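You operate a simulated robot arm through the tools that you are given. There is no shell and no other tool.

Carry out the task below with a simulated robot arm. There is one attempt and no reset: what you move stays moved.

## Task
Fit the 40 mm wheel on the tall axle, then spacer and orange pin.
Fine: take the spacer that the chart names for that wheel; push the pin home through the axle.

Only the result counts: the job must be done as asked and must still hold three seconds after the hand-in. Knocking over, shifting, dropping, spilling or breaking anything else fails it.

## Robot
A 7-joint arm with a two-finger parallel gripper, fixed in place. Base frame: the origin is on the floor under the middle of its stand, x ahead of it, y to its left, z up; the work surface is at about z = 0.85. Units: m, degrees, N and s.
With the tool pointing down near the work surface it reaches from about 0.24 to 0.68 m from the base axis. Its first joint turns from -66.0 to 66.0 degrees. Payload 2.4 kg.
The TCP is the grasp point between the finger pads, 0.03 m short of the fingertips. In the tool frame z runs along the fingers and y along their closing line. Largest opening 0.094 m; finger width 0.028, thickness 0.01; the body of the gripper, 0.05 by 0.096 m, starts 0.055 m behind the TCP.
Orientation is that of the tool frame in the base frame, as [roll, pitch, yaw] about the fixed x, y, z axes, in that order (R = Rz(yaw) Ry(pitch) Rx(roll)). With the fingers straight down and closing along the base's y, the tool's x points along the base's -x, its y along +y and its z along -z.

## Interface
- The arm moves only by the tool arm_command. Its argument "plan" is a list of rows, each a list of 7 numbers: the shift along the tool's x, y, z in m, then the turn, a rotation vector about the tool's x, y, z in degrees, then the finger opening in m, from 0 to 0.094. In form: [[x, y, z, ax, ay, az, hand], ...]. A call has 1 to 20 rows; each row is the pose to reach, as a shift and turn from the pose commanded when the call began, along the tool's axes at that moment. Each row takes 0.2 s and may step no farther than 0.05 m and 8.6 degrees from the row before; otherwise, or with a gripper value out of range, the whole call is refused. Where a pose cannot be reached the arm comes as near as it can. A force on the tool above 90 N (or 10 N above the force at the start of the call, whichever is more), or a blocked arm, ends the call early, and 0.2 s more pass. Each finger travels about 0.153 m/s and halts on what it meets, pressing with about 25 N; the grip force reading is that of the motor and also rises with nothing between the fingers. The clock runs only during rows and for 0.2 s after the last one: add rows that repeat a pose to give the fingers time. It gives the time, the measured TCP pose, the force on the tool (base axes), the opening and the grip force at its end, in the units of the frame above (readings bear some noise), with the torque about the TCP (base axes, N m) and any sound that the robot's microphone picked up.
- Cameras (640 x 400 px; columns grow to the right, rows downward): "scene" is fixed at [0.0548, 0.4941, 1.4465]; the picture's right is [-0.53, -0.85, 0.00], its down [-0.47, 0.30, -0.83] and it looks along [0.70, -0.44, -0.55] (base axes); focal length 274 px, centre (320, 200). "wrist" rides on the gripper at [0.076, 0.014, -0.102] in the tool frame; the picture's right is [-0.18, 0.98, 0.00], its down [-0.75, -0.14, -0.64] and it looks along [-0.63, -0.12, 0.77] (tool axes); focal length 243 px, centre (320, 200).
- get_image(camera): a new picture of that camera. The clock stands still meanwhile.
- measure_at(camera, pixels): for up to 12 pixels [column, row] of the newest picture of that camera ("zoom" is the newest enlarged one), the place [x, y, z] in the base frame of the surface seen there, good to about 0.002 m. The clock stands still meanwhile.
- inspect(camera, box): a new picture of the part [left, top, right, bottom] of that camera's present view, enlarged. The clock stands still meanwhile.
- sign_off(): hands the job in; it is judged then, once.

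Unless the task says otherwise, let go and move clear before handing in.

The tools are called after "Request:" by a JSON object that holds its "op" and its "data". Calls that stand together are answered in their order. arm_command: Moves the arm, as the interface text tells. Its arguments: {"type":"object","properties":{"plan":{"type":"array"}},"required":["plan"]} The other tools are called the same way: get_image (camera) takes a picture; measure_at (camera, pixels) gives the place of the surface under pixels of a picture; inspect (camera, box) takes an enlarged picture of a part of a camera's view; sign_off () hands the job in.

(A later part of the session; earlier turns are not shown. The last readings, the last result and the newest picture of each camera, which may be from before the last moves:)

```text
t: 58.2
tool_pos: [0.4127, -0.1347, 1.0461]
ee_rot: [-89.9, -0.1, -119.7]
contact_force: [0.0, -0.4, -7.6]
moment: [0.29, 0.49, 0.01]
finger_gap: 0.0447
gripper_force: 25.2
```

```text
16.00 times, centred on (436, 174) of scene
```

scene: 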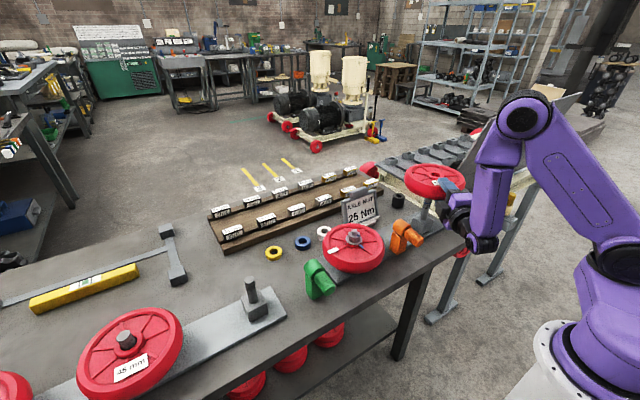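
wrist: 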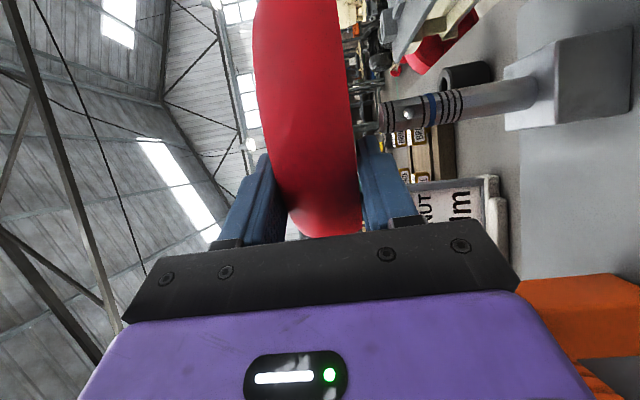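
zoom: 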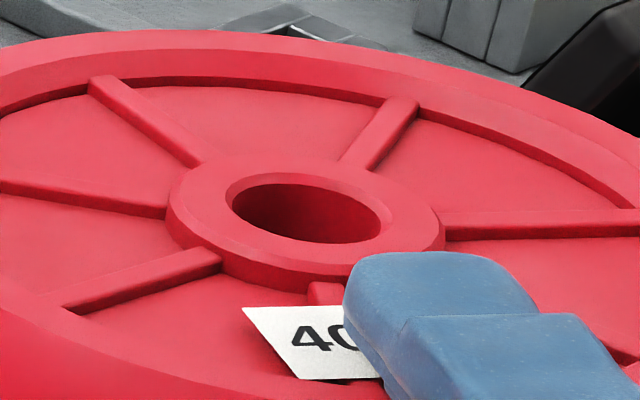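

Request:
{"op": "measure_at", "data": {"camera": "zoom", "pixels": [[183, 198], [432, 228], [275, 162], [335, 260], [205, 175], [405, 190], [205, 225], [410, 250], [222, 195], [395, 218], [290, 172], [310, 246]]}}

```text
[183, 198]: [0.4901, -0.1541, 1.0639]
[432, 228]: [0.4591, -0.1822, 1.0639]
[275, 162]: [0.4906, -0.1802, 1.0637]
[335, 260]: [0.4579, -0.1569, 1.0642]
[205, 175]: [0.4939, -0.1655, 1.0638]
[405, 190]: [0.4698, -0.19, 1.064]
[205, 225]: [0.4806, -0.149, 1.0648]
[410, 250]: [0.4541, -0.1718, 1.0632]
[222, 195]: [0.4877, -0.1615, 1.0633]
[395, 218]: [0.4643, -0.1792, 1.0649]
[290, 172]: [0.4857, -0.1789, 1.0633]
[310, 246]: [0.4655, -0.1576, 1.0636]
```

Bore centre ≈(0.475,-0.169), matching the axle at ≈(0.4745,-0.169) within about half a millimetre; bore clearance is ~3 mm. I'll lower in small steps over the axle top, watching the force.

Request:
{"op": "arm_command", "data": {"plan": [[0, 0.006, 0, 0, 0, 0, 0.02], [0, 0.014, 0, 0, 0, 0, 0.02], [0, 0.022, 0, 0, 0, 0, 0.02], [0, 0.028, 0, 0, 0, 0, 0.02], [0, 0.034, 0, 0, 0, 0, 0.02], [0, 0.04, 0, 0, 0, 0, 0.02]]}}

Request:
{"op": "inspect", "data": {"camera": "scene", "box": [395, 160, 485, 220]}}

```text
t: 59.6
tool_pos: [0.415, -0.133, 1.0047]
ee_rot: [-89.9, -0.1, -119.8]
contact_force: [0.5, -0.5, -7.9]
moment: [0.29, 0.47, -0.03]
finger_gap: 0.0447
gripper_force: 24.7
```

```text
6.67 times, centred on (440, 190) of scene
```

zoom: 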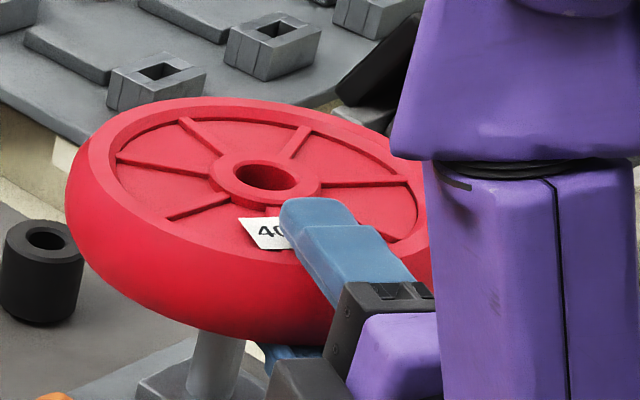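

No contact; the axle top is inside the bore now. Continue lowering.

Request:
{"op": "arm_command", "data": {"plan": [[0, 0.008, 0, 0, 0, 0, 0.02], [0, 0.018, 0, 0, 0, 0, 0.02], [0, 0.028, 0, 0, 0, 0, 0.02], [0, 0.038, 0, 0, 0, 0, 0.02], [0, 0.046, 0, 0, 0, 0, 0.02], [0, 0.052, 0, 0, 0, 0, 0.02]]}}

Request:
{"op": "inspect", "data": {"camera": "scene", "box": [380, 170, 485, 240]}}

Request:
{"op": "inspect", "data": {"camera": "wrist", "box": [220, 0, 640, 260]}}

```text
t: 61.0
tool_pos: [0.414, -0.1324, 0.9526]
ee_rot: [-89.8, -0.1, -119.7]
contact_force: [-1.2, 1.7, -6.9]
moment: [0.25, 0.42, 0.06]
finger_gap: 0.0447
gripper_force: 24.9
```

```text
5.71 times, centred on (432, 205) of scene
```

zoom: 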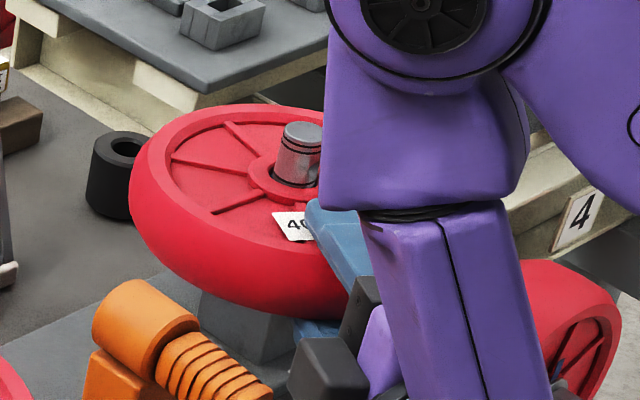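

```text
1.52 times, centred on (430, 130) of wrist
```

zoom: 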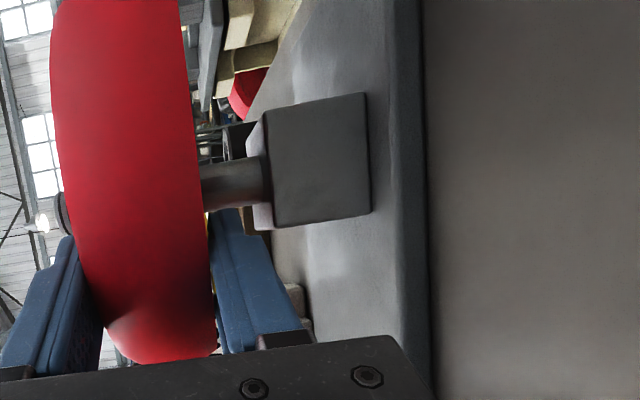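

The wheel is well down the axle, about 29 mm above the block. I'll lower on, finishing in small steps until the block takes the weight.

Request:
{"op": "arm_command", "data": {"plan": [[0, 0.006, 0, 0, 0, 0, 0.02], [0, 0.013, 0, 0, 0, 0, 0.02], [0, 0.019, 0, 0, 0, 0, 0.02], [0, 0.024, 0, 0, 0, 0, 0.02], [0, 0.026, 0, 0, 0, 0, 0.02], [0, 0.026, 0, 0, 0, 0, 0.02]]}}

```text
t: 62.4
tool_pos: [0.4145, -0.1337, 0.9253]
ee_rot: [-89.9, -0.1, -119.7]
contact_force: [-2.4, 4.1, -6.5]
moment: [0.18, 0.33, 0.21]
finger_gap: 0.0448
gripper_force: 24.8
```

A small sideways force (≈4.7 N along the tool) says the bore touches the axle; I'll ease back 1 mm and lower the last millimetres.

Request:
{"op": "arm_command", "data": {"plan": [[0, 0, -0.001, 0, 0, 0, 0.02], [0, 0.001, -0.0015, 0, 0, 0, 0.02], [0, 0.002, -0.0015, 0, 0, 0, 0.02], [0, 0.0025, -0.0015, 0, 0, 0, 0.02]]}}

```text
t: 63.4
tool_pos: [0.4123, -0.1337, 0.925]
ee_rot: [-89.8, -0.2, -119.9]
contact_force: [-1.3, -0.7, -0.8]
moment: [-0.01, 0.02, -0.12]
finger_gap: 0.0446
gripper_force: 25.6
```

The weight has transferred to the block (Fz≈-0.8 N, moment ≈0). A look before opening.

Request:
{"op": "inspect", "data": {"camera": "wrist", "box": [220, 0, 640, 260]}}

Request:
{"op": "inspect", "data": {"camera": "scene", "box": [380, 170, 485, 240]}}

```text
1.52 times, centred on (430, 130) of wrist
```

zoom: 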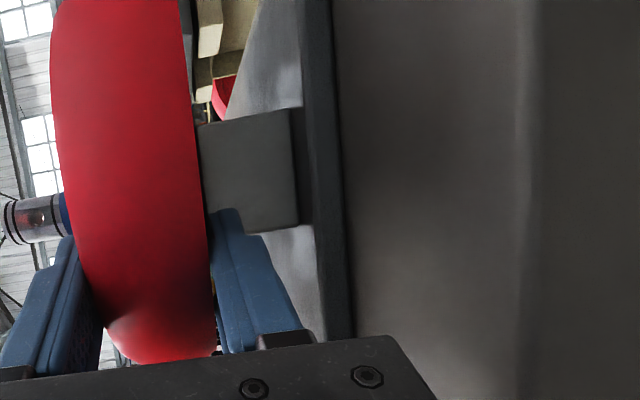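

```text
5.71 times, centred on (432, 205) of scene
```

zoom: 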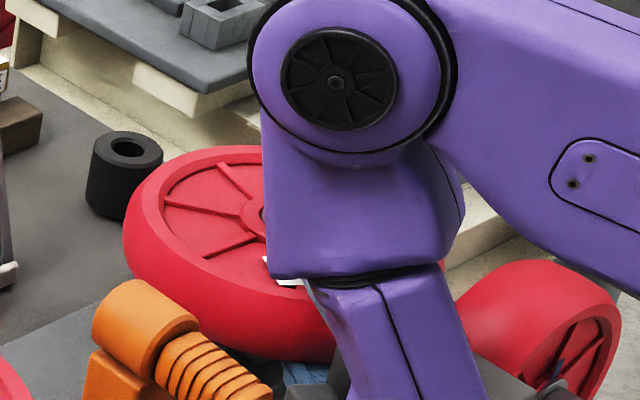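

The wheel is seated against the block and the banded axle end stands out above it. I'll open the fingers to 70 mm.

Request:
{"op": "arm_command", "data": {"plan": [[0, 0, 0, 0, 0, 0, 0.046], [0, 0, 0, 0, 0, 0, 0.05], [0, 0, 0, 0, 0, 0, 0.06], [0, 0, 0, 0, 0, 0, 0.07], [0, 0, 0, 0, 0, 0, 0.07]]}}

```text
t: 64.6
tool_pos: [0.4137, -0.132, 0.9249]
ee_rot: [-90.0, 0.0, -119.7]
contact_force: [0.8, 0.6, -0.8]
moment: [0.01, 0.02, 0.0]
finger_gap: 0.0701
gripper_force: 0.0
```

Released. Retreating straight back brings J6 near the shoulder, so I'll back out in short moves and watch for clipping.

Request:
{"op": "arm_command", "data": {"plan": [[0, 0, -0.005, 0, 0, 0, 0.076], [0, 0, -0.01, 0, 0, 0, 0.076]]}}

```text
t: 65.2
tool_pos: [0.4046, -0.1281, 0.9241]
ee_rot: [-90.0, -0.1, -119.7]
contact_force: [-0.3, 0.2, 0.6]
moment: [-0.02, 0.0, -0.02]
finger_gap: 0.0759
gripper_force: 0.1
```

Request:
{"op": "arm_command", "data": {"plan": [[0, 0, -0.005, 0, 0, 0, 0.076], [0, 0, -0.01, 0, 0, 0, 0.076]]}}

```text
t: 65.8
tool_pos: [0.3959, -0.1234, 0.9246]
ee_rot: [-89.9, 0.0, -119.8]
contact_force: [-0.2, -0.4, 0.1]
moment: [0.0, 0.01, 0.01]
finger_gap: 0.0761
gripper_force: 0.0
```

Request:
{"op": "arm_command", "data": {"plan": [[0, 0, -0.005, 0, 0, 0, 0.076], [0, 0, -0.01, 0, 0, 0, 0.076]]}}

```text
t: 66.4
tool_pos: [0.3869, -0.1189, 0.9239]
ee_rot: [-89.9, -0.1, -119.8]
contact_force: [-0.1, -0.4, 0.0]
moment: [0.01, -0.02, -0.02]
finger_gap: 0.0759
gripper_force: 0.0
```

Request:
{"op": "arm_command", "data": {"plan": [[0, 0, -0.005, 0, 0, 0, 0.076], [0, 0, -0.01, 0, 0, 0, 0.076]]}}

```text
t: 67.0
tool_pos: [0.3791, -0.1144, 0.924]
ee_rot: [-90.0, 0.0, -119.7]
contact_force: [-0.3, 0.1, -1.1]
moment: [-0.01, -0.04, 0.02]
finger_gap: 0.0759
gripper_force: 0.0
```

Request:
{"op": "arm_command", "data": {"plan": [[0, 0, -0.005, 0, 0, 0, 0.076], [0, 0, -0.01, 0, 0, 0, 0.076]]}}

Request:
{"op": "get_image", "data": {"camera": "wrist"}}

Request:
{"op": "get_image", "data": {"camera": "scene"}}

```text
t: 67.6
tool_pos: [0.3686, -0.1086, 0.9235]
ee_rot: [-89.8, -0.1, -119.7]
contact_force: [0.6, -0.2, -0.3]
moment: [0.01, 0.0, -0.01]
finger_gap: 0.076
gripper_force: 0.1
```

```text
taken
```

wrist: 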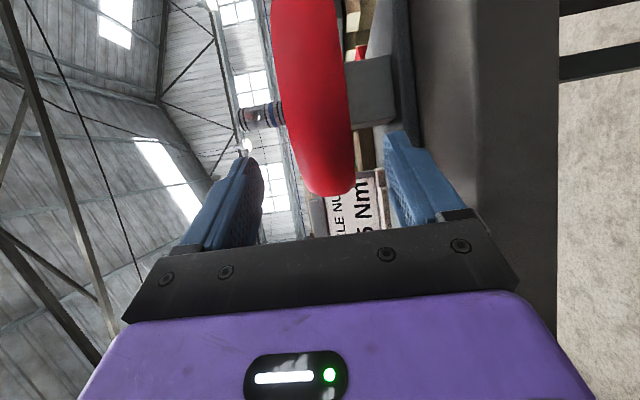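

```text
taken
```

scene: 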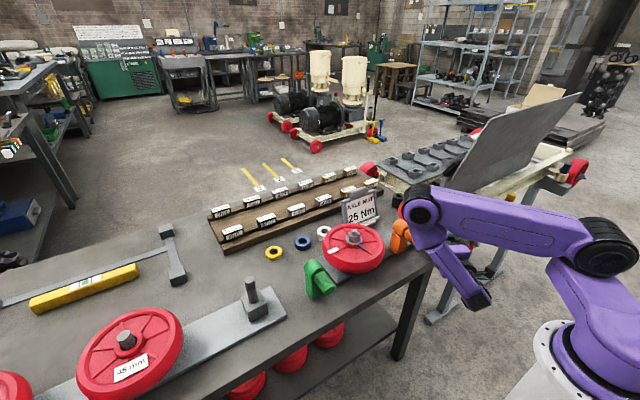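

The fingers are out past the rim (tips ~10 mm clear). To leave without nearing the shoulder I'll nearly close the fingers and tilt the tool back to vertical in place; first I'll check where the elbow is.

Request:
{"op": "measure_at", "data": {"camera": "scene", "pixels": [[430, 205], [405, 240], [415, 225], [440, 250], [475, 300], [460, 280], [520, 225], [600, 255]]}}

Request:
{"op": "arm_command", "data": {"plan": [[0, 0, -0.003, 0, 0, 0, 0.06], [0, 0, -0.006, 0, 0, 0, 0.04], [0, 0, -0.006, 0, 0, 0, 0.02]]}}

```text
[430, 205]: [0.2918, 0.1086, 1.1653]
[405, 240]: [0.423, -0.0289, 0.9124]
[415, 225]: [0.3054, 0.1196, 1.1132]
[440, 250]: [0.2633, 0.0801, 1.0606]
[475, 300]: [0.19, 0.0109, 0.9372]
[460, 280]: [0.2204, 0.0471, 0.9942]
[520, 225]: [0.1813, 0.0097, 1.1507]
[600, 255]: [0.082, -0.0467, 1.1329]
```

```text
t: 68.4
tool_pos: [0.3652, -0.1062, 0.9224]
ee_rot: [-89.8, -0.1, -119.7]
contact_force: [0.1, 0.2, -0.4]
moment: [-0.02, -0.01, -0.04]
finger_gap: 0.0202
gripper_force: 0.2
```

Request:
{"op": "arm_command", "data": {"plan": [[0, 0, 0, -8, 0, 0, 0.02], [0, 0, 0, -16, 0, 0, 0.02], [0, 0, 0, -24, 0, 0, 0.02]]}}

```text
t: 69.2
tool_pos: [0.3626, -0.1056, 0.9244]
ee_rot: [-113.9, -0.1, -119.6]
contact_force: [0.1, 0.6, -0.4]
moment: [-0.01, -0.02, 0.0]
finger_gap: 0.0203
gripper_force: 0.1
```

Tilting works in place without clipping; I'll continue to vertical in two parts.

Request:
{"op": "arm_command", "data": {"plan": [[0, 0, 0, -8, 0, 0, 0.02], [0, 0, 0, -16, 0, 0, 0.02], [0, 0, 0, -24, 0, 0, 0.02]]}}

Request:
{"op": "get_image", "data": {"camera": "scene"}}

```text
t: 70.0
tool_pos: [0.3639, -0.1051, 0.9244]
ee_rot: [-138.1, -0.2, -119.6]
contact_force: [0.7, 0.7, -0.7]
moment: [0.04, 0.02, 0.0]
finger_gap: 0.0201
gripper_force: 0.1
out of reach, approached as far as the arm can: row 1, 2
```

```text
taken
```

scene: 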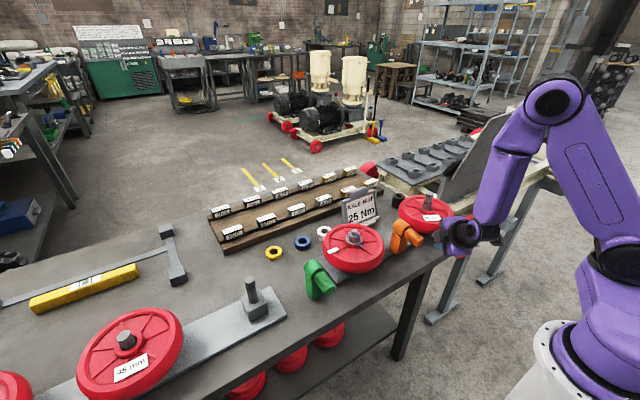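

Request:
{"op": "arm_command", "data": {"plan": [[0, 0, 0, -8, 0, 0, 0.02], [0, 0, 0, -16, 0, 0, 0.02], [0, 0, 0, -24, 0, 0, 0.02], [0, 0, 0, -32, 0, 0, 0.02], [0, 0, 0, -40, 0, 0, 0.02], [0, 0, 0, -42, 0, 0, 0.02]]}}

```text
t: 71.4
tool_pos: [0.3641, -0.1232, 0.9241]
ee_rot: [-170.7, -4.4, -120.7]
contact_force: [-0.3, -0.2, -0.5]
moment: [-0.02, -0.01, 0.01]
finger_gap: 0.0199
gripper_force: 0.1
out of reach, approached as far as the arm can: row 5, 6
```

Nearly vertical (a small joint limit remains). I'll rise straight up and then fix the orientation at height.

Request:
{"op": "arm_command", "data": {"plan": [[0.0023, -0.0048, -0.0295, 0, 0, 0, 0.02], [0.0046, -0.0097, -0.059, 0, 0, 0, 0.02], [0.0069, -0.0145, -0.0886, 0, 0, 0, 0.02], [0.0092, -0.0193, -0.118, 0, 0, 0, 0.02], [0.0115, -0.0242, -0.1476, 0, 0, 0, 0.02]]}}

```text
t: 72.6
tool_pos: [0.3637, -0.1215, 1.0751]
ee_rot: [-170.7, -4.5, -120.6]
contact_force: [0.2, 0.4, 0.5]
moment: [0.01, 0.03, 0.01]
finger_gap: 0.0197
gripper_force: 0.0
```

Request:
{"op": "arm_command", "data": {"plan": [[0, 0, 0, 0, 0, 7.4, 0.02], [0, 0, 0, 0, 0, 14.8, 0.02], [0, 0, 0, 0, 0, 22.3, 0.02], [0, 0, 0, 0, 0, 29.7, 0.02], [0, 0, 0, 0, 0, 37.1, 0.02], [0, 0, 0, 0, 0, 44.5, 0.02], [0, 0, 0, 0, 0, 52, 0.02], [0, 0, 0, 0, 0, 59.4, 0.02]]}}

Request:
{"op": "arm_command", "data": {"plan": [[0, 0, 0, -4.3, 2.85, 0, 0.02], [0, 0, 0, -8.6, 5.7, 0, 0.02]]}}

Request:
{"op": "get_image", "data": {"camera": "wrist"}}

Request:
{"op": "get_image", "data": {"camera": "scene"}}

```text
t: 74.4
tool_pos: [0.365, -0.1232, 1.0743]
ee_rot: [-171.4, 5.8, -179.3]
contact_force: [-0.9, 0.2, 0.5]
moment: [0.04, 0.03, 0.01]
finger_gap: 0.0199
gripper_force: 0.1
```

```text
t: 75.0
tool_pos: [0.3658, -0.1237, 1.074]
ee_rot: [179.9, 0.1, -179.7]
contact_force: [1.2, 0.1, -0.2]
moment: [-0.02, -0.03, 0.01]
finger_gap: 0.0199
gripper_force: 0.1
```

```text
taken
```

wrist: 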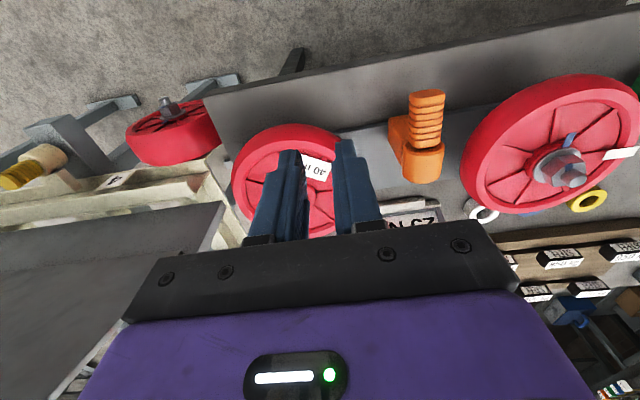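

```text
taken
```

scene: 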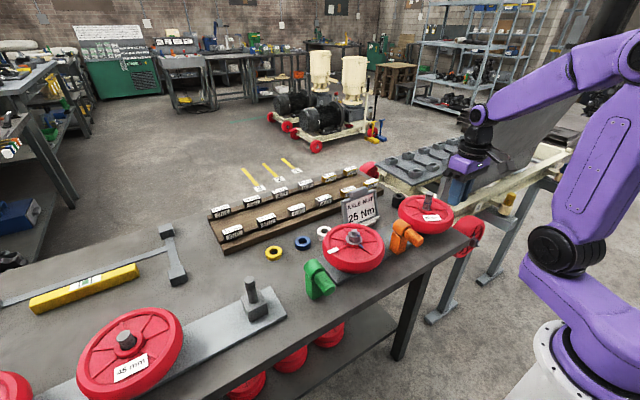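

The wheel is on the axle and the tool is vertical again. I'll check the wheel's seating and the hole in a zoom.

Request:
{"op": "inspect", "data": {"camera": "scene", "box": [385, 180, 470, 240]}}

Request:
{"op": "measure_at", "data": {"camera": "zoom", "pixels": [[295, 100], [330, 105], [240, 130], [390, 175], [300, 170], [225, 160], [410, 130], [310, 115], [315, 135], [240, 100]]}}

```text
6.67 times, centred on (428, 210) of scene
```

zoom: 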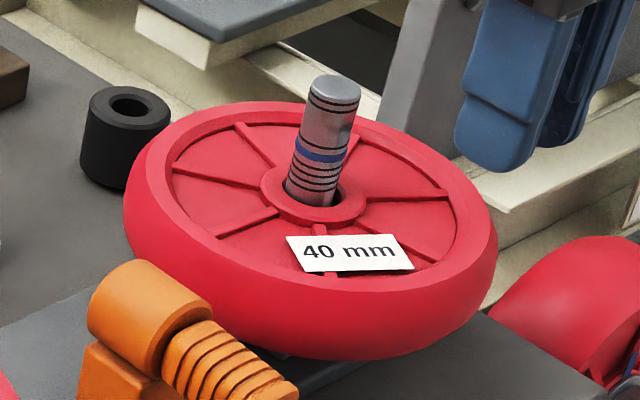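

```text
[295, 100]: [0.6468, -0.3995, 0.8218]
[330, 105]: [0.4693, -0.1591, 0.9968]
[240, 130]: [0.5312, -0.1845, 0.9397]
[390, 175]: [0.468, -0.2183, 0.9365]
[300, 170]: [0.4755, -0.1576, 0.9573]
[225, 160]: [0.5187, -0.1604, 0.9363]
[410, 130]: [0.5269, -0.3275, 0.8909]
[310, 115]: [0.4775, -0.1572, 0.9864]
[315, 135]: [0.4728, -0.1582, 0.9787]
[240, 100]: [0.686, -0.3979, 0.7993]
```

The wheel sits level on its block with the axle hole clear above it. Next I'll fetch the white spacer: moving above it with the fingers opened to 64 mm.

Request:
{"op": "arm_command", "data": {"plan": [[-0.0318, 0.0304, 0, 0, 0, 0.3, 0.03], [-0.0636, 0.0608, 0, 0, 0, 0.3, 0.04], [-0.0953, 0.0912, 0, 0, 0, 0.3, 0.05], [-0.1271, 0.1216, 0, 0, 0, 0.3, 0.064], [-0.1589, 0.152, 0, 0, 0, 0.3, 0.064], [-0.1907, 0.1824, 0, 0, 0, 0.3, 0.064], [-0.2224, 0.2128, 0, 0, 0, 0.3, 0.064], [-0.2542, 0.2432, 0, 0, 0, 0.3, 0.064], [-0.2542, 0.2432, 0, 0, 0, 0.3, 0.064]]}}

Request:
{"op": "get_image", "data": {"camera": "wrist"}}

```text
t: 77.0
tool_pos: [0.6185, 0.1222, 1.0762]
ee_rot: [179.9, 0.2, 179.9]
contact_force: [0.5, 0.7, -0.3]
moment: [-0.01, -0.02, -0.03]
finger_gap: 0.0641
gripper_force: 0.1
```

```text
taken
```

wrist: 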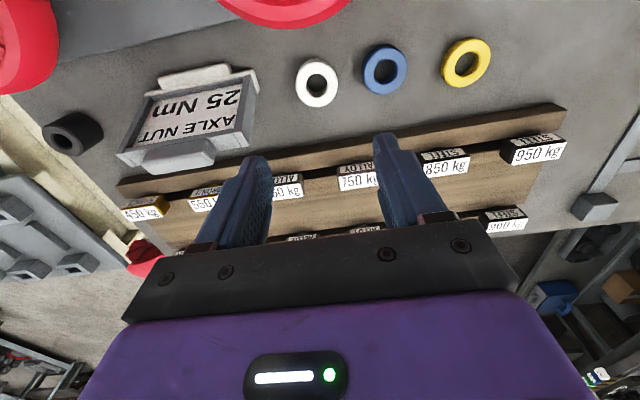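

The white ring is at (317,84). I'll measure its centre precisely from here.

Request:
{"op": "inspect", "data": {"camera": "wrist", "box": [285, 55, 350, 115]}}

```text
6.67 times, centred on (318, 85) of wrist
```

zoom: 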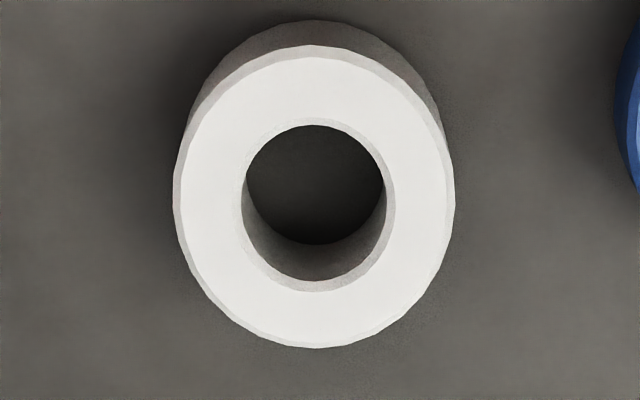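

Request:
{"op": "measure_at", "data": {"camera": "zoom", "pixels": [[185, 200], [442, 205], [310, 62], [318, 338], [220, 105], [415, 300], [405, 100], [222, 300], [240, 200], [392, 205], [315, 122], [318, 290]]}}

```text
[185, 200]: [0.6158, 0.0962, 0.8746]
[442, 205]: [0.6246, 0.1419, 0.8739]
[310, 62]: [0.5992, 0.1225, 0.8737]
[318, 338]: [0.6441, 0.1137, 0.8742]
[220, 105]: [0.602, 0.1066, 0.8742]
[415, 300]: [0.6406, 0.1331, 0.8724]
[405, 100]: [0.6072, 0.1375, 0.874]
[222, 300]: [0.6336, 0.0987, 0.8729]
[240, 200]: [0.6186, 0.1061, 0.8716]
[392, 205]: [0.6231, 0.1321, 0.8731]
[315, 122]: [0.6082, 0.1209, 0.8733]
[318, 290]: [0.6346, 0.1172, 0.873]
```

Spacer centre ≈(0.6210, 0.1189), OD 47 mm, ID ≈26.5 mm. I'll correct by a couple of mm and descend to just over it.

Request:
{"op": "arm_command", "data": {"plan": [[-0.0024, -0.0026, 0.03, 0, 0, 0, 0.066], [-0.0024, -0.0026, 0.06, 0, 0, 0, 0.066], [-0.0024, -0.0026, 0.09, 0, 0, 0, 0.066], [-0.0024, -0.0026, 0.12, 0, 0, 0, 0.066], [-0.0024, -0.0026, 0.145, 0, 0, 0, 0.066], [-0.0024, -0.0026, 0.16, 0, 0, 0, 0.066], [-0.0024, -0.0026, 0.16, 0, 0, 0, 0.066]]}}

Request:
{"op": "get_image", "data": {"camera": "wrist"}}

Request:
{"op": "get_image", "data": {"camera": "scene"}}

```text
t: 78.6
tool_pos: [0.6203, 0.1185, 0.9143]
ee_rot: [-179.9, 0.1, 179.9]
contact_force: [0.2, 1.1, 0.3]
moment: [0.0, -0.04, -0.01]
finger_gap: 0.0661
gripper_force: 0.0
```

```text
taken
```

wrist: 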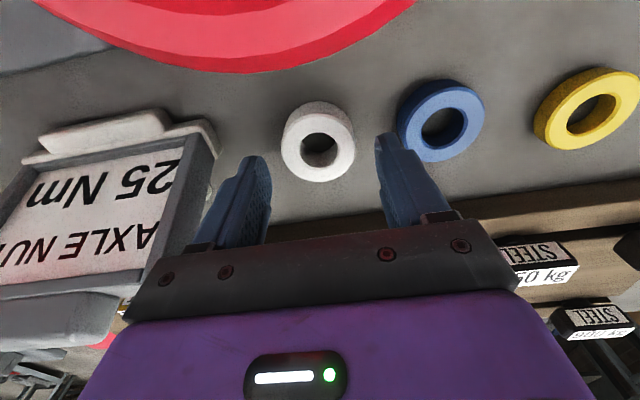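

```text
taken
```

scene: 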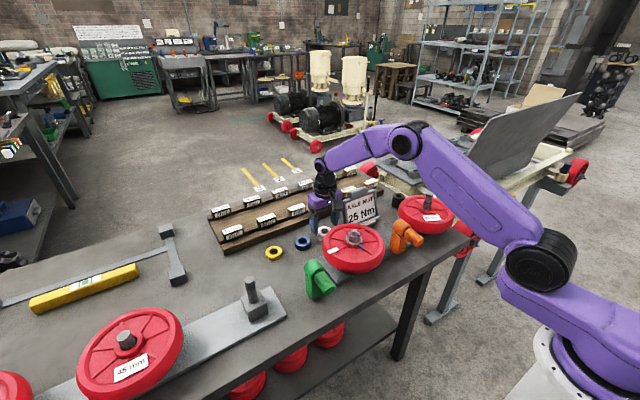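

Fingers straddle the white ring with room on the blue side. I'll lower 30 mm and then close.

Request:
{"op": "arm_command", "data": {"plan": [[0, 0, 0.012, 0, 0, 0, 0.066], [0, 0, 0.022, 0, 0, 0, 0.066], [0, 0, 0.028, 0, 0, 0, 0.066], [0, 0, 0.03, 0, 0, 0, 0.066], [0, 0, 0.03, 0, 0, 0, 0.06], [0, 0, 0.03, 0, 0, 0, 0.055], [0, 0, 0.03, 0, 0, 0, 0.05], [0, 0, 0.03, 0, 0, 0, 0.046], [0, 0, 0.03, 0, 0, 0, 0.042], [0, 0, 0.03, 0, 0, 0, 0.04]]}}

Request:
{"op": "get_image", "data": {"camera": "wrist"}}

```text
t: 80.8
tool_pos: [0.6207, 0.1174, 0.885]
ee_rot: [-180.0, 0.0, 180.0]
contact_force: [1.0, 0.1, 0.0]
moment: [-0.03, -0.01, 0.03]
finger_gap: 0.0483
gripper_force: 24.3
```

```text
taken
```

wrist: 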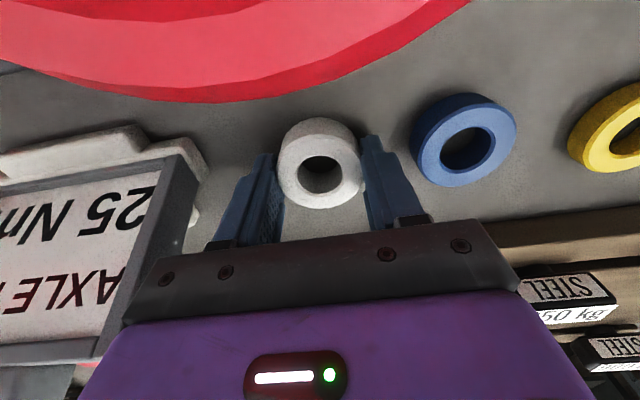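

The spacer is held (gap 48.3 mm, 24 N). I'll lift it straight up, clear of everything.

Request:
{"op": "arm_command", "data": {"plan": [[0, 0, -0.01, 0, 0, 0, 0.035], [0, 0, -0.03, 0, 0, 0, 0.035], [0, 0, -0.06, 0, 0, 0, 0.035], [0, 0, -0.09, 0, 0, 0, 0.035], [0, 0, -0.12, 0, 0, 0, 0.035], [0, 0, -0.15, 0, 0, 0, 0.035], [0, 0, -0.18, 0, 0, 0, 0.035], [0, 0, -0.195, 0, 0, 0, 0.035]]}}

Request:
{"op": "get_image", "data": {"camera": "wrist"}}

```text
t: 82.6
tool_pos: [0.6202, 0.1191, 1.0806]
ee_rot: [-179.9, 0.1, 180.0]
contact_force: [0.4, -0.2, -1.0]
moment: [0.02, -0.01, -0.01]
finger_gap: 0.0486
gripper_force: 25.4
```

```text
taken
```

wrist: 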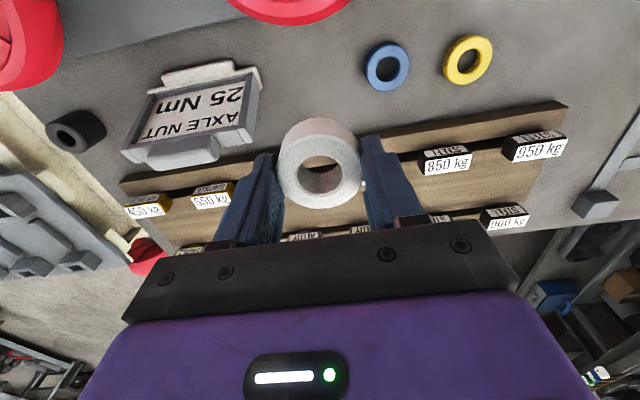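

Spacer lifted. I'll measure its centre relative to the tool so I can align it with the axle.

Request:
{"op": "inspect", "data": {"camera": "wrist", "box": [270, 110, 370, 215]}}

```text
3.81 times, centred on (320, 162) of wrist
```

zoom: 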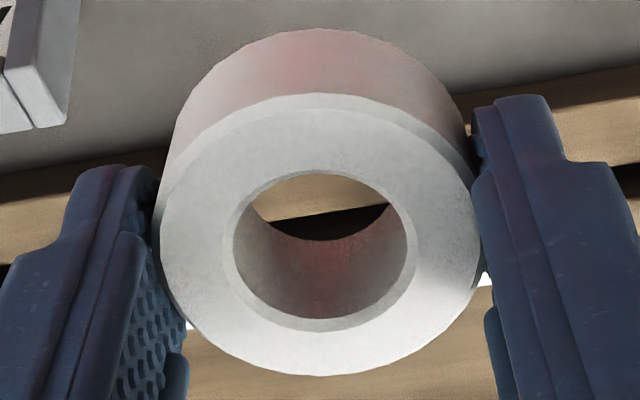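

Request:
{"op": "measure_at", "data": {"camera": "zoom", "pixels": [[168, 235], [470, 235], [315, 110], [320, 370], [215, 145], [430, 340], [420, 135], [210, 335], [225, 245], [415, 245], [318, 172], [320, 328]]}}

```text
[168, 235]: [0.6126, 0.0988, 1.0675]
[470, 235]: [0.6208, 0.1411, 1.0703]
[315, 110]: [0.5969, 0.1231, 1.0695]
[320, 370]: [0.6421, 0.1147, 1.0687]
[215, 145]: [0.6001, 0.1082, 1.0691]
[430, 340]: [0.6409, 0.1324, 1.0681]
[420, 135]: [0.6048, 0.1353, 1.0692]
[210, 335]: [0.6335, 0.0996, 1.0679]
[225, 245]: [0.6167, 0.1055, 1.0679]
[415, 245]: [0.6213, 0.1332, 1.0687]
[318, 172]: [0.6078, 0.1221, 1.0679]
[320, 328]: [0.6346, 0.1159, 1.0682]
```

The spacer centre is within ~1 mm of the TCP, and it hangs level (bottom ≈ TCP-0.0355). I'll carry it above the axle.

Request:
{"op": "arm_command", "data": {"plan": [[0.006, -0.012, 0, 0, 0, 0, 0.035], [0.02, -0.04, 0, 0, 0, 0, 0.035], [0.037, -0.073, 0, 0, 0, 0, 0.035], [0.054, -0.107, 0, 0, 0, 0, 0.035], [0.071, -0.141, 0, 0, 0, 0, 0.035], [0.088, -0.175, 0, 0, 0, 0, 0.035], [0.105, -0.208, 0, 0, 0, 0, 0.035], [0.121, -0.24, 0, 0, 0, 0, 0.035], [0.134, -0.267, 0, 0, 0, 0, 0.035], [0.142, -0.283, 0, 0, 0, 0, 0.035], [0.1451, -0.2881, 0, 0, 0, 0, 0.035], [0.1451, -0.2881, 0, 0, 0, 0, 0.035]]}}

Request:
{"op": "get_image", "data": {"camera": "wrist"}}

Request:
{"op": "inspect", "data": {"camera": "scene", "box": [385, 150, 475, 240]}}

```text
t: 85.2
tool_pos: [0.4751, -0.1699, 1.0783]
ee_rot: [-180.0, 0.1, 180.0]
contact_force: [0.5, 0.7, -0.8]
moment: [0.02, -0.02, -0.02]
finger_gap: 0.0485
gripper_force: 25.1
```

```text
taken
```

wrist: 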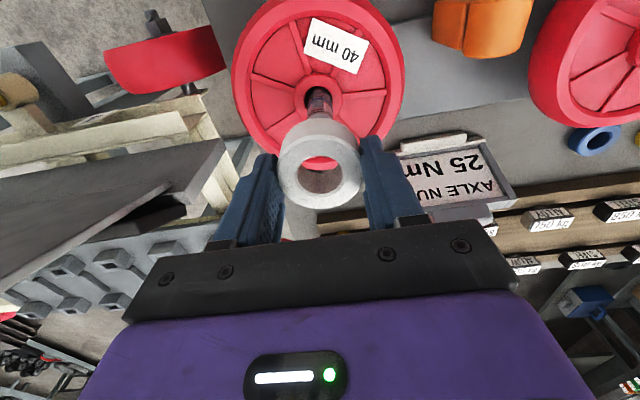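

```text
4.44 times, centred on (430, 195) of scene
```

zoom: 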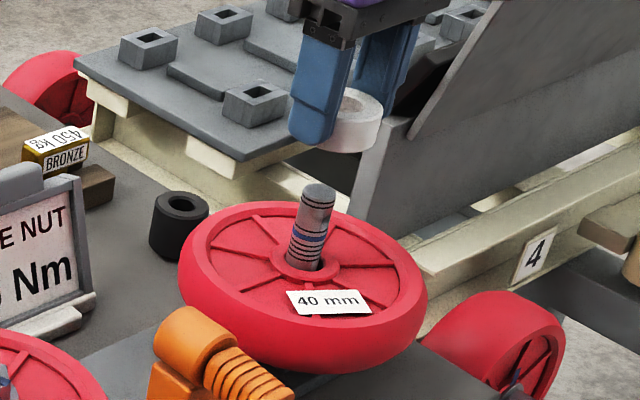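

Request:
{"op": "measure_at", "data": {"camera": "zoom", "pixels": [[318, 190], [306, 190], [332, 196], [322, 186], [316, 198], [285, 255], [345, 258], [330, 275], [300, 275], [310, 220]]}}

Request:
{"op": "inspect", "data": {"camera": "wrist", "box": [270, 70, 370, 215]}}

```text
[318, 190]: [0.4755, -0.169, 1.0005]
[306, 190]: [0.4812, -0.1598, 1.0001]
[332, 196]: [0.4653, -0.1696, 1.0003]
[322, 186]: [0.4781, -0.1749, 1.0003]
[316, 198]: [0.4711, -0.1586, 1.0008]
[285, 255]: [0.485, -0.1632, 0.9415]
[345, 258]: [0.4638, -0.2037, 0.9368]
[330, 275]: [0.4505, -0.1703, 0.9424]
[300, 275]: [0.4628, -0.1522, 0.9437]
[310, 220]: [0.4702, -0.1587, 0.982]
```

```text
2.76 times, centred on (320, 142) of wrist
```

zoom: 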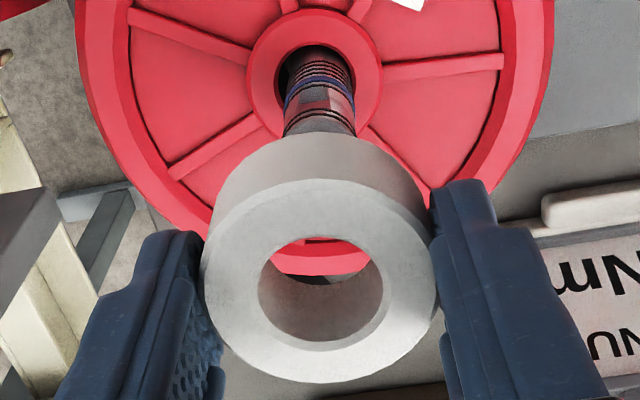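

Axle top centre ≈(0.475,-0.1685, 1.000); the spacer is aligned to within about 1 mm. I'll nudge and lower until the axle top enters the ring, watching the force.

Request:
{"op": "arm_command", "data": {"plan": [[-0.0005, 0.001, 0.01, 0, 0, 0, 0.035], [-0.0005, 0.001, 0.025, 0, 0, 0, 0.035], [-0.0005, 0.001, 0.036, 0, 0, 0, 0.035], [-0.0005, 0.001, 0.044, 0, 0, 0, 0.035], [-0.0005, 0.001, 0.052, 0, 0, 0, 0.035], [-0.0005, 0.001, 0.06, 0, 0, 0, 0.035]]}}

Request:
{"op": "inspect", "data": {"camera": "scene", "box": [385, 150, 475, 240]}}

Request:
{"op": "inspect", "data": {"camera": "wrist", "box": [250, 70, 390, 215]}}

```text
t: 86.6
tool_pos: [0.474, -0.1694, 1.0189]
ee_rot: [-180.0, 0.1, 180.0]
contact_force: [1.1, -0.1, 0.0]
moment: [0.02, -0.01, -0.04]
finger_gap: 0.0484
gripper_force: 25.2
```

```text
4.44 times, centred on (430, 195) of scene
```

zoom: 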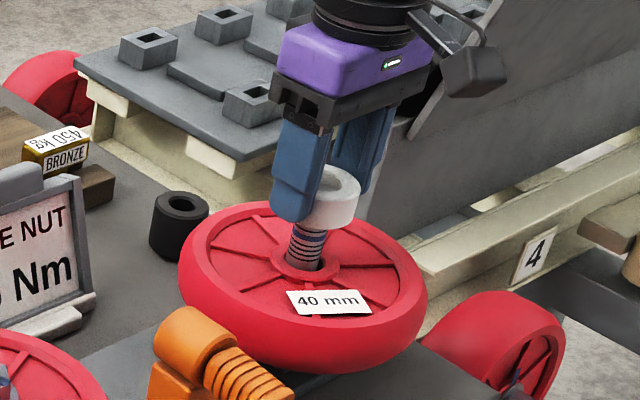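

```text
2.76 times, centred on (320, 142) of wrist
```

zoom: 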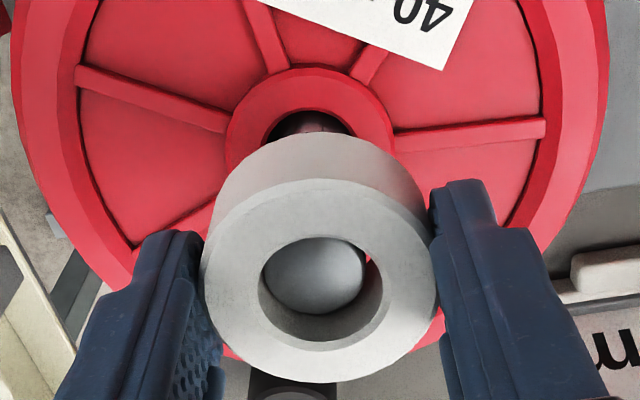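

The axle top is inside the ring's bore with no contact. Lowering on toward the hub.

Request:
{"op": "arm_command", "data": {"plan": [[0, 0, 0.008, 0, 0, 0, 0.035], [0, 0, 0.018, 0, 0, 0, 0.035], [0, 0, 0.028, 0, 0, 0, 0.035], [0, 0, 0.035, 0, 0, 0, 0.035], [0, 0, 0.038, 0, 0, 0, 0.035], [0, 0, 0.038, 0, 0, 0, 0.035]]}}

```text
t: 88.0
tool_pos: [0.4739, -0.1694, 0.9817]
ee_rot: [-179.9, 0.0, 179.9]
contact_force: [-0.6, 0.7, -0.6]
moment: [-0.01, -0.01, -0.01]
finger_gap: 0.0486
gripper_force: 25.3
```

Request:
{"op": "arm_command", "data": {"plan": [[0, 0, 0.001, 0, 0, 0, 0.035], [0, 0, 0.002, 0, 0, 0, 0.035], [0, 0, 0.003, 0, 0, 0, 0.035], [0, 0, 0.003, 0, 0, 0, 0.035]]}}

```text
t: 89.0
tool_pos: [0.4755, -0.1691, 0.979]
ee_rot: [180.0, 0.1, -179.9]
contact_force: [0.4, 0.3, -0.3]
moment: [-0.02, -0.01, 0.0]
finger_gap: 0.049
gripper_force: 24.8
```

Request:
{"op": "arm_command", "data": {"plan": [[0, 0, 0.0007, 0, 0, 0, 0.035], [0, 0, 0.0014, 0, 0, 0, 0.035], [0, 0, 0.002, 0, 0, 0, 0.035], [0, 0, 0.002, 0, 0, 0, 0.035]]}}

```text
t: 90.0
tool_pos: [0.4761, -0.1676, 0.9768]
ee_rot: [180.0, 0.2, -179.9]
contact_force: [-3.5, 0.0, 13.0]
moment: [-0.1, 0.27, -0.05]
finger_gap: 0.0486
gripper_force: 25.6
```

The spacer has met the hub (13 N up at TCP z≈0.977). I'll relax slightly, open and look.

Request:
{"op": "arm_command", "data": {"plan": [[0, 0, -0.0006, 0, 0, 0, 0.035], [0, 0, -0.0006, 0, 0, 0, 0.05], [0, 0, -0.0006, 0, 0, 0, 0.056], [0, 0, -0.0006, 0, 0, 0, 0.066], [0, 0, -0.0006, 0, 0, 0, 0.066]]}}

Request:
{"op": "inspect", "data": {"camera": "wrist", "box": [250, 70, 390, 215]}}

Request:
{"op": "inspect", "data": {"camera": "scene", "box": [395, 180, 465, 230]}}

```text
t: 91.2
tool_pos: [0.4768, -0.1685, 0.9762]
ee_rot: [-180.0, 0.2, 179.9]
contact_force: [-1.3, 0.5, -0.1]
moment: [0.02, -0.03, 0.03]
finger_gap: 0.0659
gripper_force: 0.0
```

```text
2.76 times, centred on (320, 142) of wrist
```

zoom: 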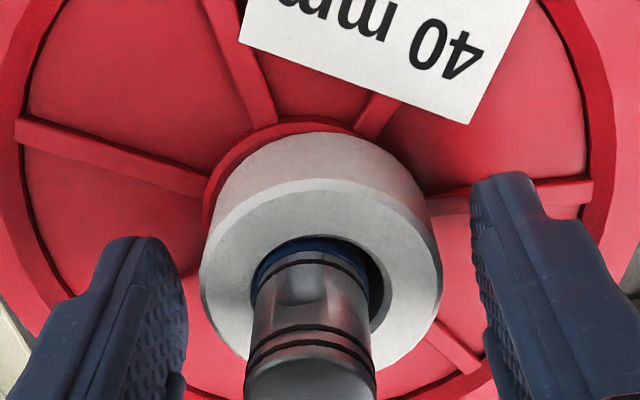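

```text
8.00 times, centred on (430, 205) of scene
```

zoom: 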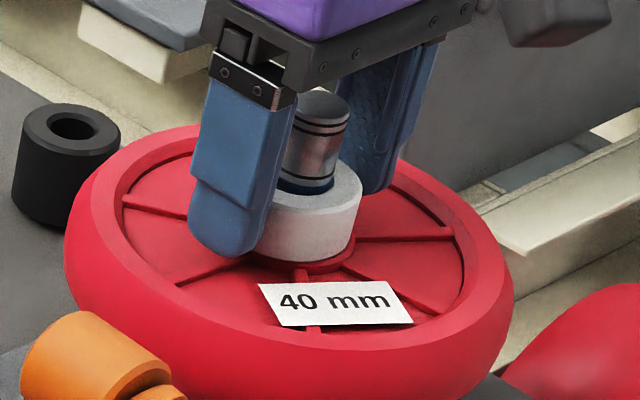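

The white spacer sits flat on the hub, and the cross hole shows above it. I'll rise clear and move to view the orange pin up close.

Request:
{"op": "arm_command", "data": {"plan": [[0, 0, -0.01, 0, 0, 0, 0.066], [0, 0, -0.03, 0, 0, 0, 0.066], [0, 0, -0.06, 0, 0, 0, 0.066], [0, 0, -0.09, 0, 0, 0, 0.066], [0, 0, -0.1, 0, 0, 0, 0.066]]}}

Request:
{"op": "arm_command", "data": {"plan": [[0.03, 0.035, 0, 0, 0, 0, 0.06], [0.06, 0.07, 0, 0, 0, 0, 0.06], [0.09, 0.105, 0, 0, 0, 0, 0.06], [0.105, 0.13, 0, 0, 0, 0, 0.06], [0.105, 0.142, 0, 0, 0, 0, 0.06]]}}

Request:
{"op": "get_image", "data": {"camera": "wrist"}}

```text
t: 92.4
tool_pos: [0.4771, -0.1683, 1.0784]
ee_rot: [180.0, 0.2, 179.8]
contact_force: [-0.5, 0.6, 0.1]
moment: [0.01, 0.01, 0.03]
finger_gap: 0.066
gripper_force: 0.1
```

```text
t: 93.6
tool_pos: [0.3729, -0.0272, 1.0776]
ee_rot: [-179.9, 0.1, 179.9]
contact_force: [-0.2, -0.8, 0.1]
moment: [0.03, 0.02, -0.02]
finger_gap: 0.0601
gripper_force: 0.1
```

```text
taken
```

wrist: 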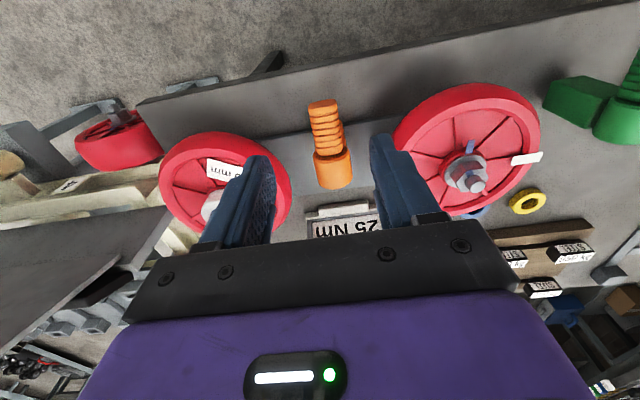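

Request:
{"op": "inspect", "data": {"camera": "wrist", "box": [295, 90, 365, 200]}}

Request:
{"op": "inspect", "data": {"camera": "scene", "box": [370, 205, 450, 265]}}

```text
3.64 times, centred on (330, 145) of wrist
```

zoom: 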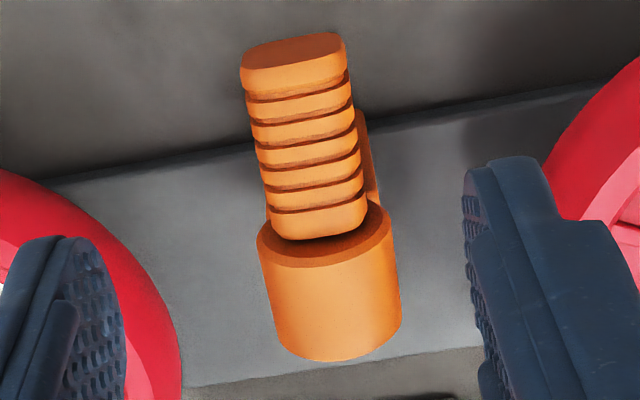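

```text
6.67 times, centred on (410, 235) of scene
```

zoom: 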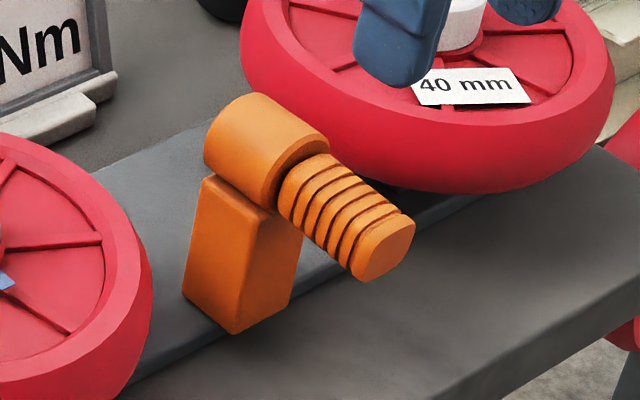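

Request:
{"op": "measure_at", "data": {"camera": "zoom", "pixels": [[388, 248], [365, 185], [330, 165], [310, 170], [360, 275], [270, 250], [240, 300], [215, 230], [300, 250], [250, 110], [325, 145], [330, 240]]}}

Request:
{"op": "inspect", "data": {"camera": "wrist", "box": [295, 90, 365, 200]}}

Request:
{"op": "measure_at", "data": {"camera": "zoom", "pixels": [[300, 50], [248, 80], [345, 72], [300, 80], [272, 225], [360, 215], [315, 225], [262, 245], [388, 225], [330, 300], [325, 350], [372, 170]]}}

```text
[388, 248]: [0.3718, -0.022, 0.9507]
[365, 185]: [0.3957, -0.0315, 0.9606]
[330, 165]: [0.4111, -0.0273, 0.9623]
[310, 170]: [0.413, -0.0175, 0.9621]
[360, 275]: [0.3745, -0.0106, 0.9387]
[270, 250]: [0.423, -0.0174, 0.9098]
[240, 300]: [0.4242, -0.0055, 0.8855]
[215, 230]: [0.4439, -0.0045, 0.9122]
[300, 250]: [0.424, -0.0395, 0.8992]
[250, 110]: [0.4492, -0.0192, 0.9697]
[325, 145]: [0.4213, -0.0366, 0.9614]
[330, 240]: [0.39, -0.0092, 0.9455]
```

```text
3.64 times, centred on (330, 145) of wrist
```

zoom: 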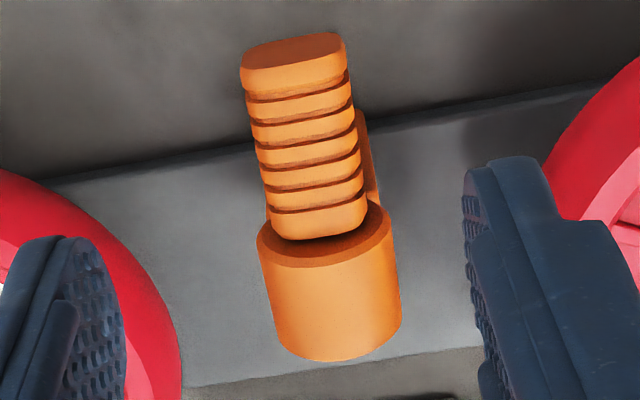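

```text
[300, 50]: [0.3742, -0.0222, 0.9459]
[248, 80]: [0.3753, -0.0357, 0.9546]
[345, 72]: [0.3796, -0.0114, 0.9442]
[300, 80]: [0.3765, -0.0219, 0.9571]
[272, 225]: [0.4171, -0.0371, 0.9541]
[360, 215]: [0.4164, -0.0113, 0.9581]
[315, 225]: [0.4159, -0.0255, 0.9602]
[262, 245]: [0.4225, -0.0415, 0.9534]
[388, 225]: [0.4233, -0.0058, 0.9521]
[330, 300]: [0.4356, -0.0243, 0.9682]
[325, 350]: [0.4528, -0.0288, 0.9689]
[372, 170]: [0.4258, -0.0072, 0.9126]
```

The handle is ~26 mm square, axis near (y=-0.0238, z≈0.948), exposed x 0.372–0.42; the holder block starts at x≈0.4235. I'll come down over the handle with the fingers at 60 mm.

Request:
{"op": "arm_command", "data": {"plan": [[-0.0161, 0.0034, 0.02, 0, 0, 0, 0.06], [-0.0161, 0.0034, 0.05, 0, 0, 0, 0.06], [-0.0161, 0.0034, 0.08, 0, 0, 0, 0.06], [-0.0161, 0.0034, 0.1, 0, 0, 0, 0.06], [-0.0161, 0.0034, 0.115, 0, 0, 0, 0.06], [-0.0161, 0.0034, 0.1246, 0, 0, 0, 0.06], [-0.0161, 0.0034, 0.1246, 0, 0, 0, 0.06]]}}

Request:
{"op": "inspect", "data": {"camera": "wrist", "box": [200, 40, 440, 240]}}

Request:
{"op": "inspect", "data": {"camera": "scene", "box": [370, 190, 470, 265]}}

```text
t: 95.2
tool_pos: [0.3861, -0.0213, 0.9508]
ee_rot: [180.0, 0.2, -180.0]
contact_force: [0.3, -0.6, 1.0]
moment: [0.0, -0.03, 0.0]
finger_gap: 0.0599
gripper_force: 0.0
```

```text
2.00 times, centred on (320, 140) of wrist
```

zoom: 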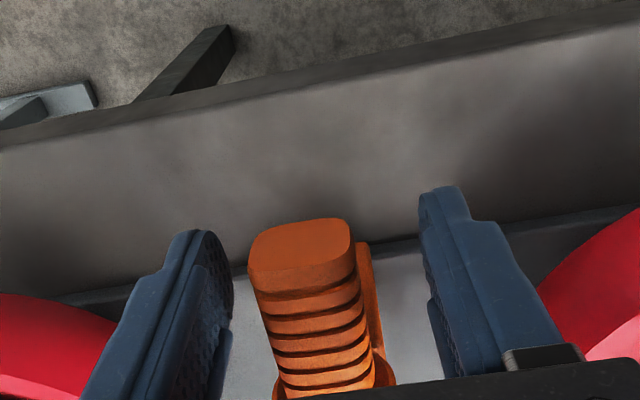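

```text
5.33 times, centred on (420, 228) of scene
```

zoom: 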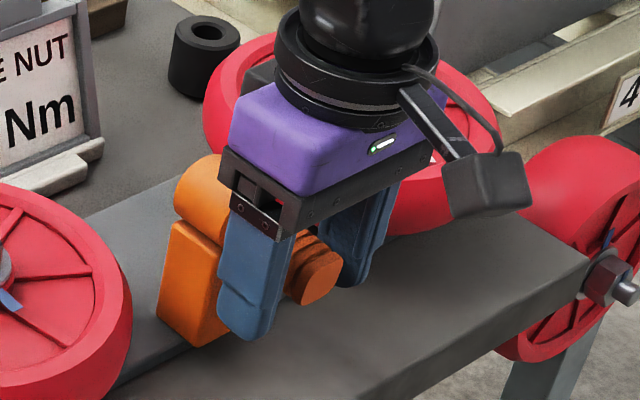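

Fingers straddle the handle; I'll shift ~1.5 mm toward -y to centre, and close gently.

Request:
{"op": "arm_command", "data": {"plan": [[0, -0.0015, 0, 0, 0, 0, 0.05], [0, -0.0015, 0, 0, 0, 0, 0.04], [0, -0.0015, 0, 0, 0, 0, 0.034], [0, -0.0015, 0, 0, 0, 0, 0.03], [0, -0.0015, 0, 0, 0, 0, 0.027], [0, -0.0015, 0, 0, 0, 0, 0.025], [0, -0.0015, 0, 0, 0, 0, 0.023]]}}

```text
t: 96.8
tool_pos: [0.3866, -0.0231, 0.9524]
ee_rot: [179.9, 0.2, 180.0]
contact_force: [-0.5, -0.7, 0.4]
moment: [0.04, 0.01, -0.01]
finger_gap: 0.0318
gripper_force: 24.9
```

The handle is gripped (gap 31.8 mm, 25 N) with no side load. I'll pull it out along -x, a little at first.

Request:
{"op": "arm_command", "data": {"plan": [[0.003, 0, 0, 0, 0, 0, 0.015], [0.008, 0, 0, 0, 0, 0, 0.015], [0.014, 0, 0, 0, 0, 0, 0.015], [0.02, 0, 0, 0, 0, 0, 0.015], [0.02, 0, 0, 0, 0, 0, 0.015]]}}

Request:
{"op": "inspect", "data": {"camera": "scene", "box": [370, 190, 470, 265]}}

Request:
{"op": "inspect", "data": {"camera": "wrist", "box": [200, 40, 440, 240]}}

```text
t: 98.0
tool_pos: [0.3667, -0.0243, 0.9518]
ee_rot: [180.0, 0.0, 180.0]
contact_force: [0.1, -0.4, -0.2]
moment: [0.0, 0.02, 0.01]
finger_gap: 0.0322
gripper_force: 25.0
```

```text
5.33 times, centred on (420, 228) of scene
```

zoom: 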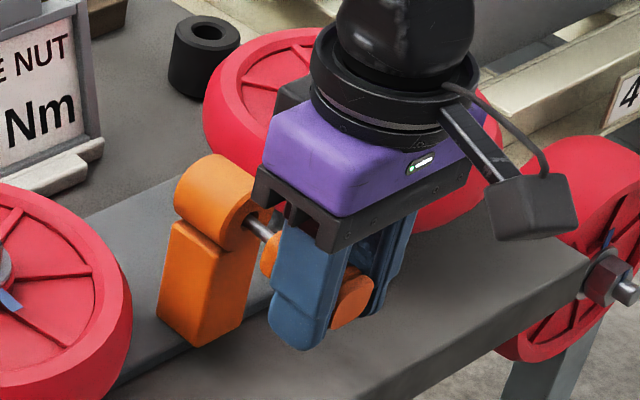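

```text
2.00 times, centred on (320, 140) of wrist
```

zoom: 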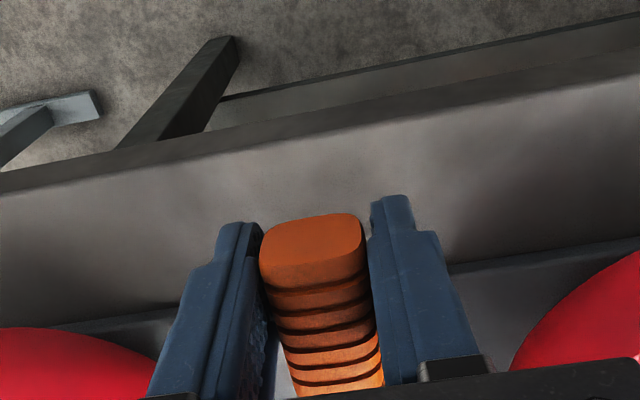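

The pin is sliding out: a grey shaft shows between handle and holder. I'll keep pulling.

Request:
{"op": "arm_command", "data": {"plan": [[0.006, 0, 0, 0, 0, 0, 0.015], [0.013, 0, 0, 0, 0, 0, 0.015], [0.02, 0, 0, 0, 0, 0, 0.015], [0.027, 0, 0, 0, 0, 0, 0.015], [0.032, 0, 0, 0, 0, 0, 0.015]]}}

Request:
{"op": "inspect", "data": {"camera": "scene", "box": [370, 190, 470, 265]}}

```text
t: 99.2
tool_pos: [0.3354, -0.0239, 0.9526]
ee_rot: [180.0, 0.1, -180.0]
contact_force: [0.4, 0.1, 0.3]
moment: [-0.02, 0.03, -0.01]
finger_gap: 0.0322
gripper_force: 25.1
```

```text
5.33 times, centred on (420, 228) of scene
```

zoom: 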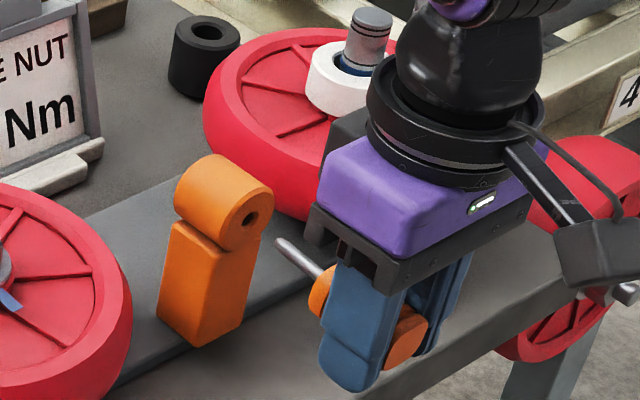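

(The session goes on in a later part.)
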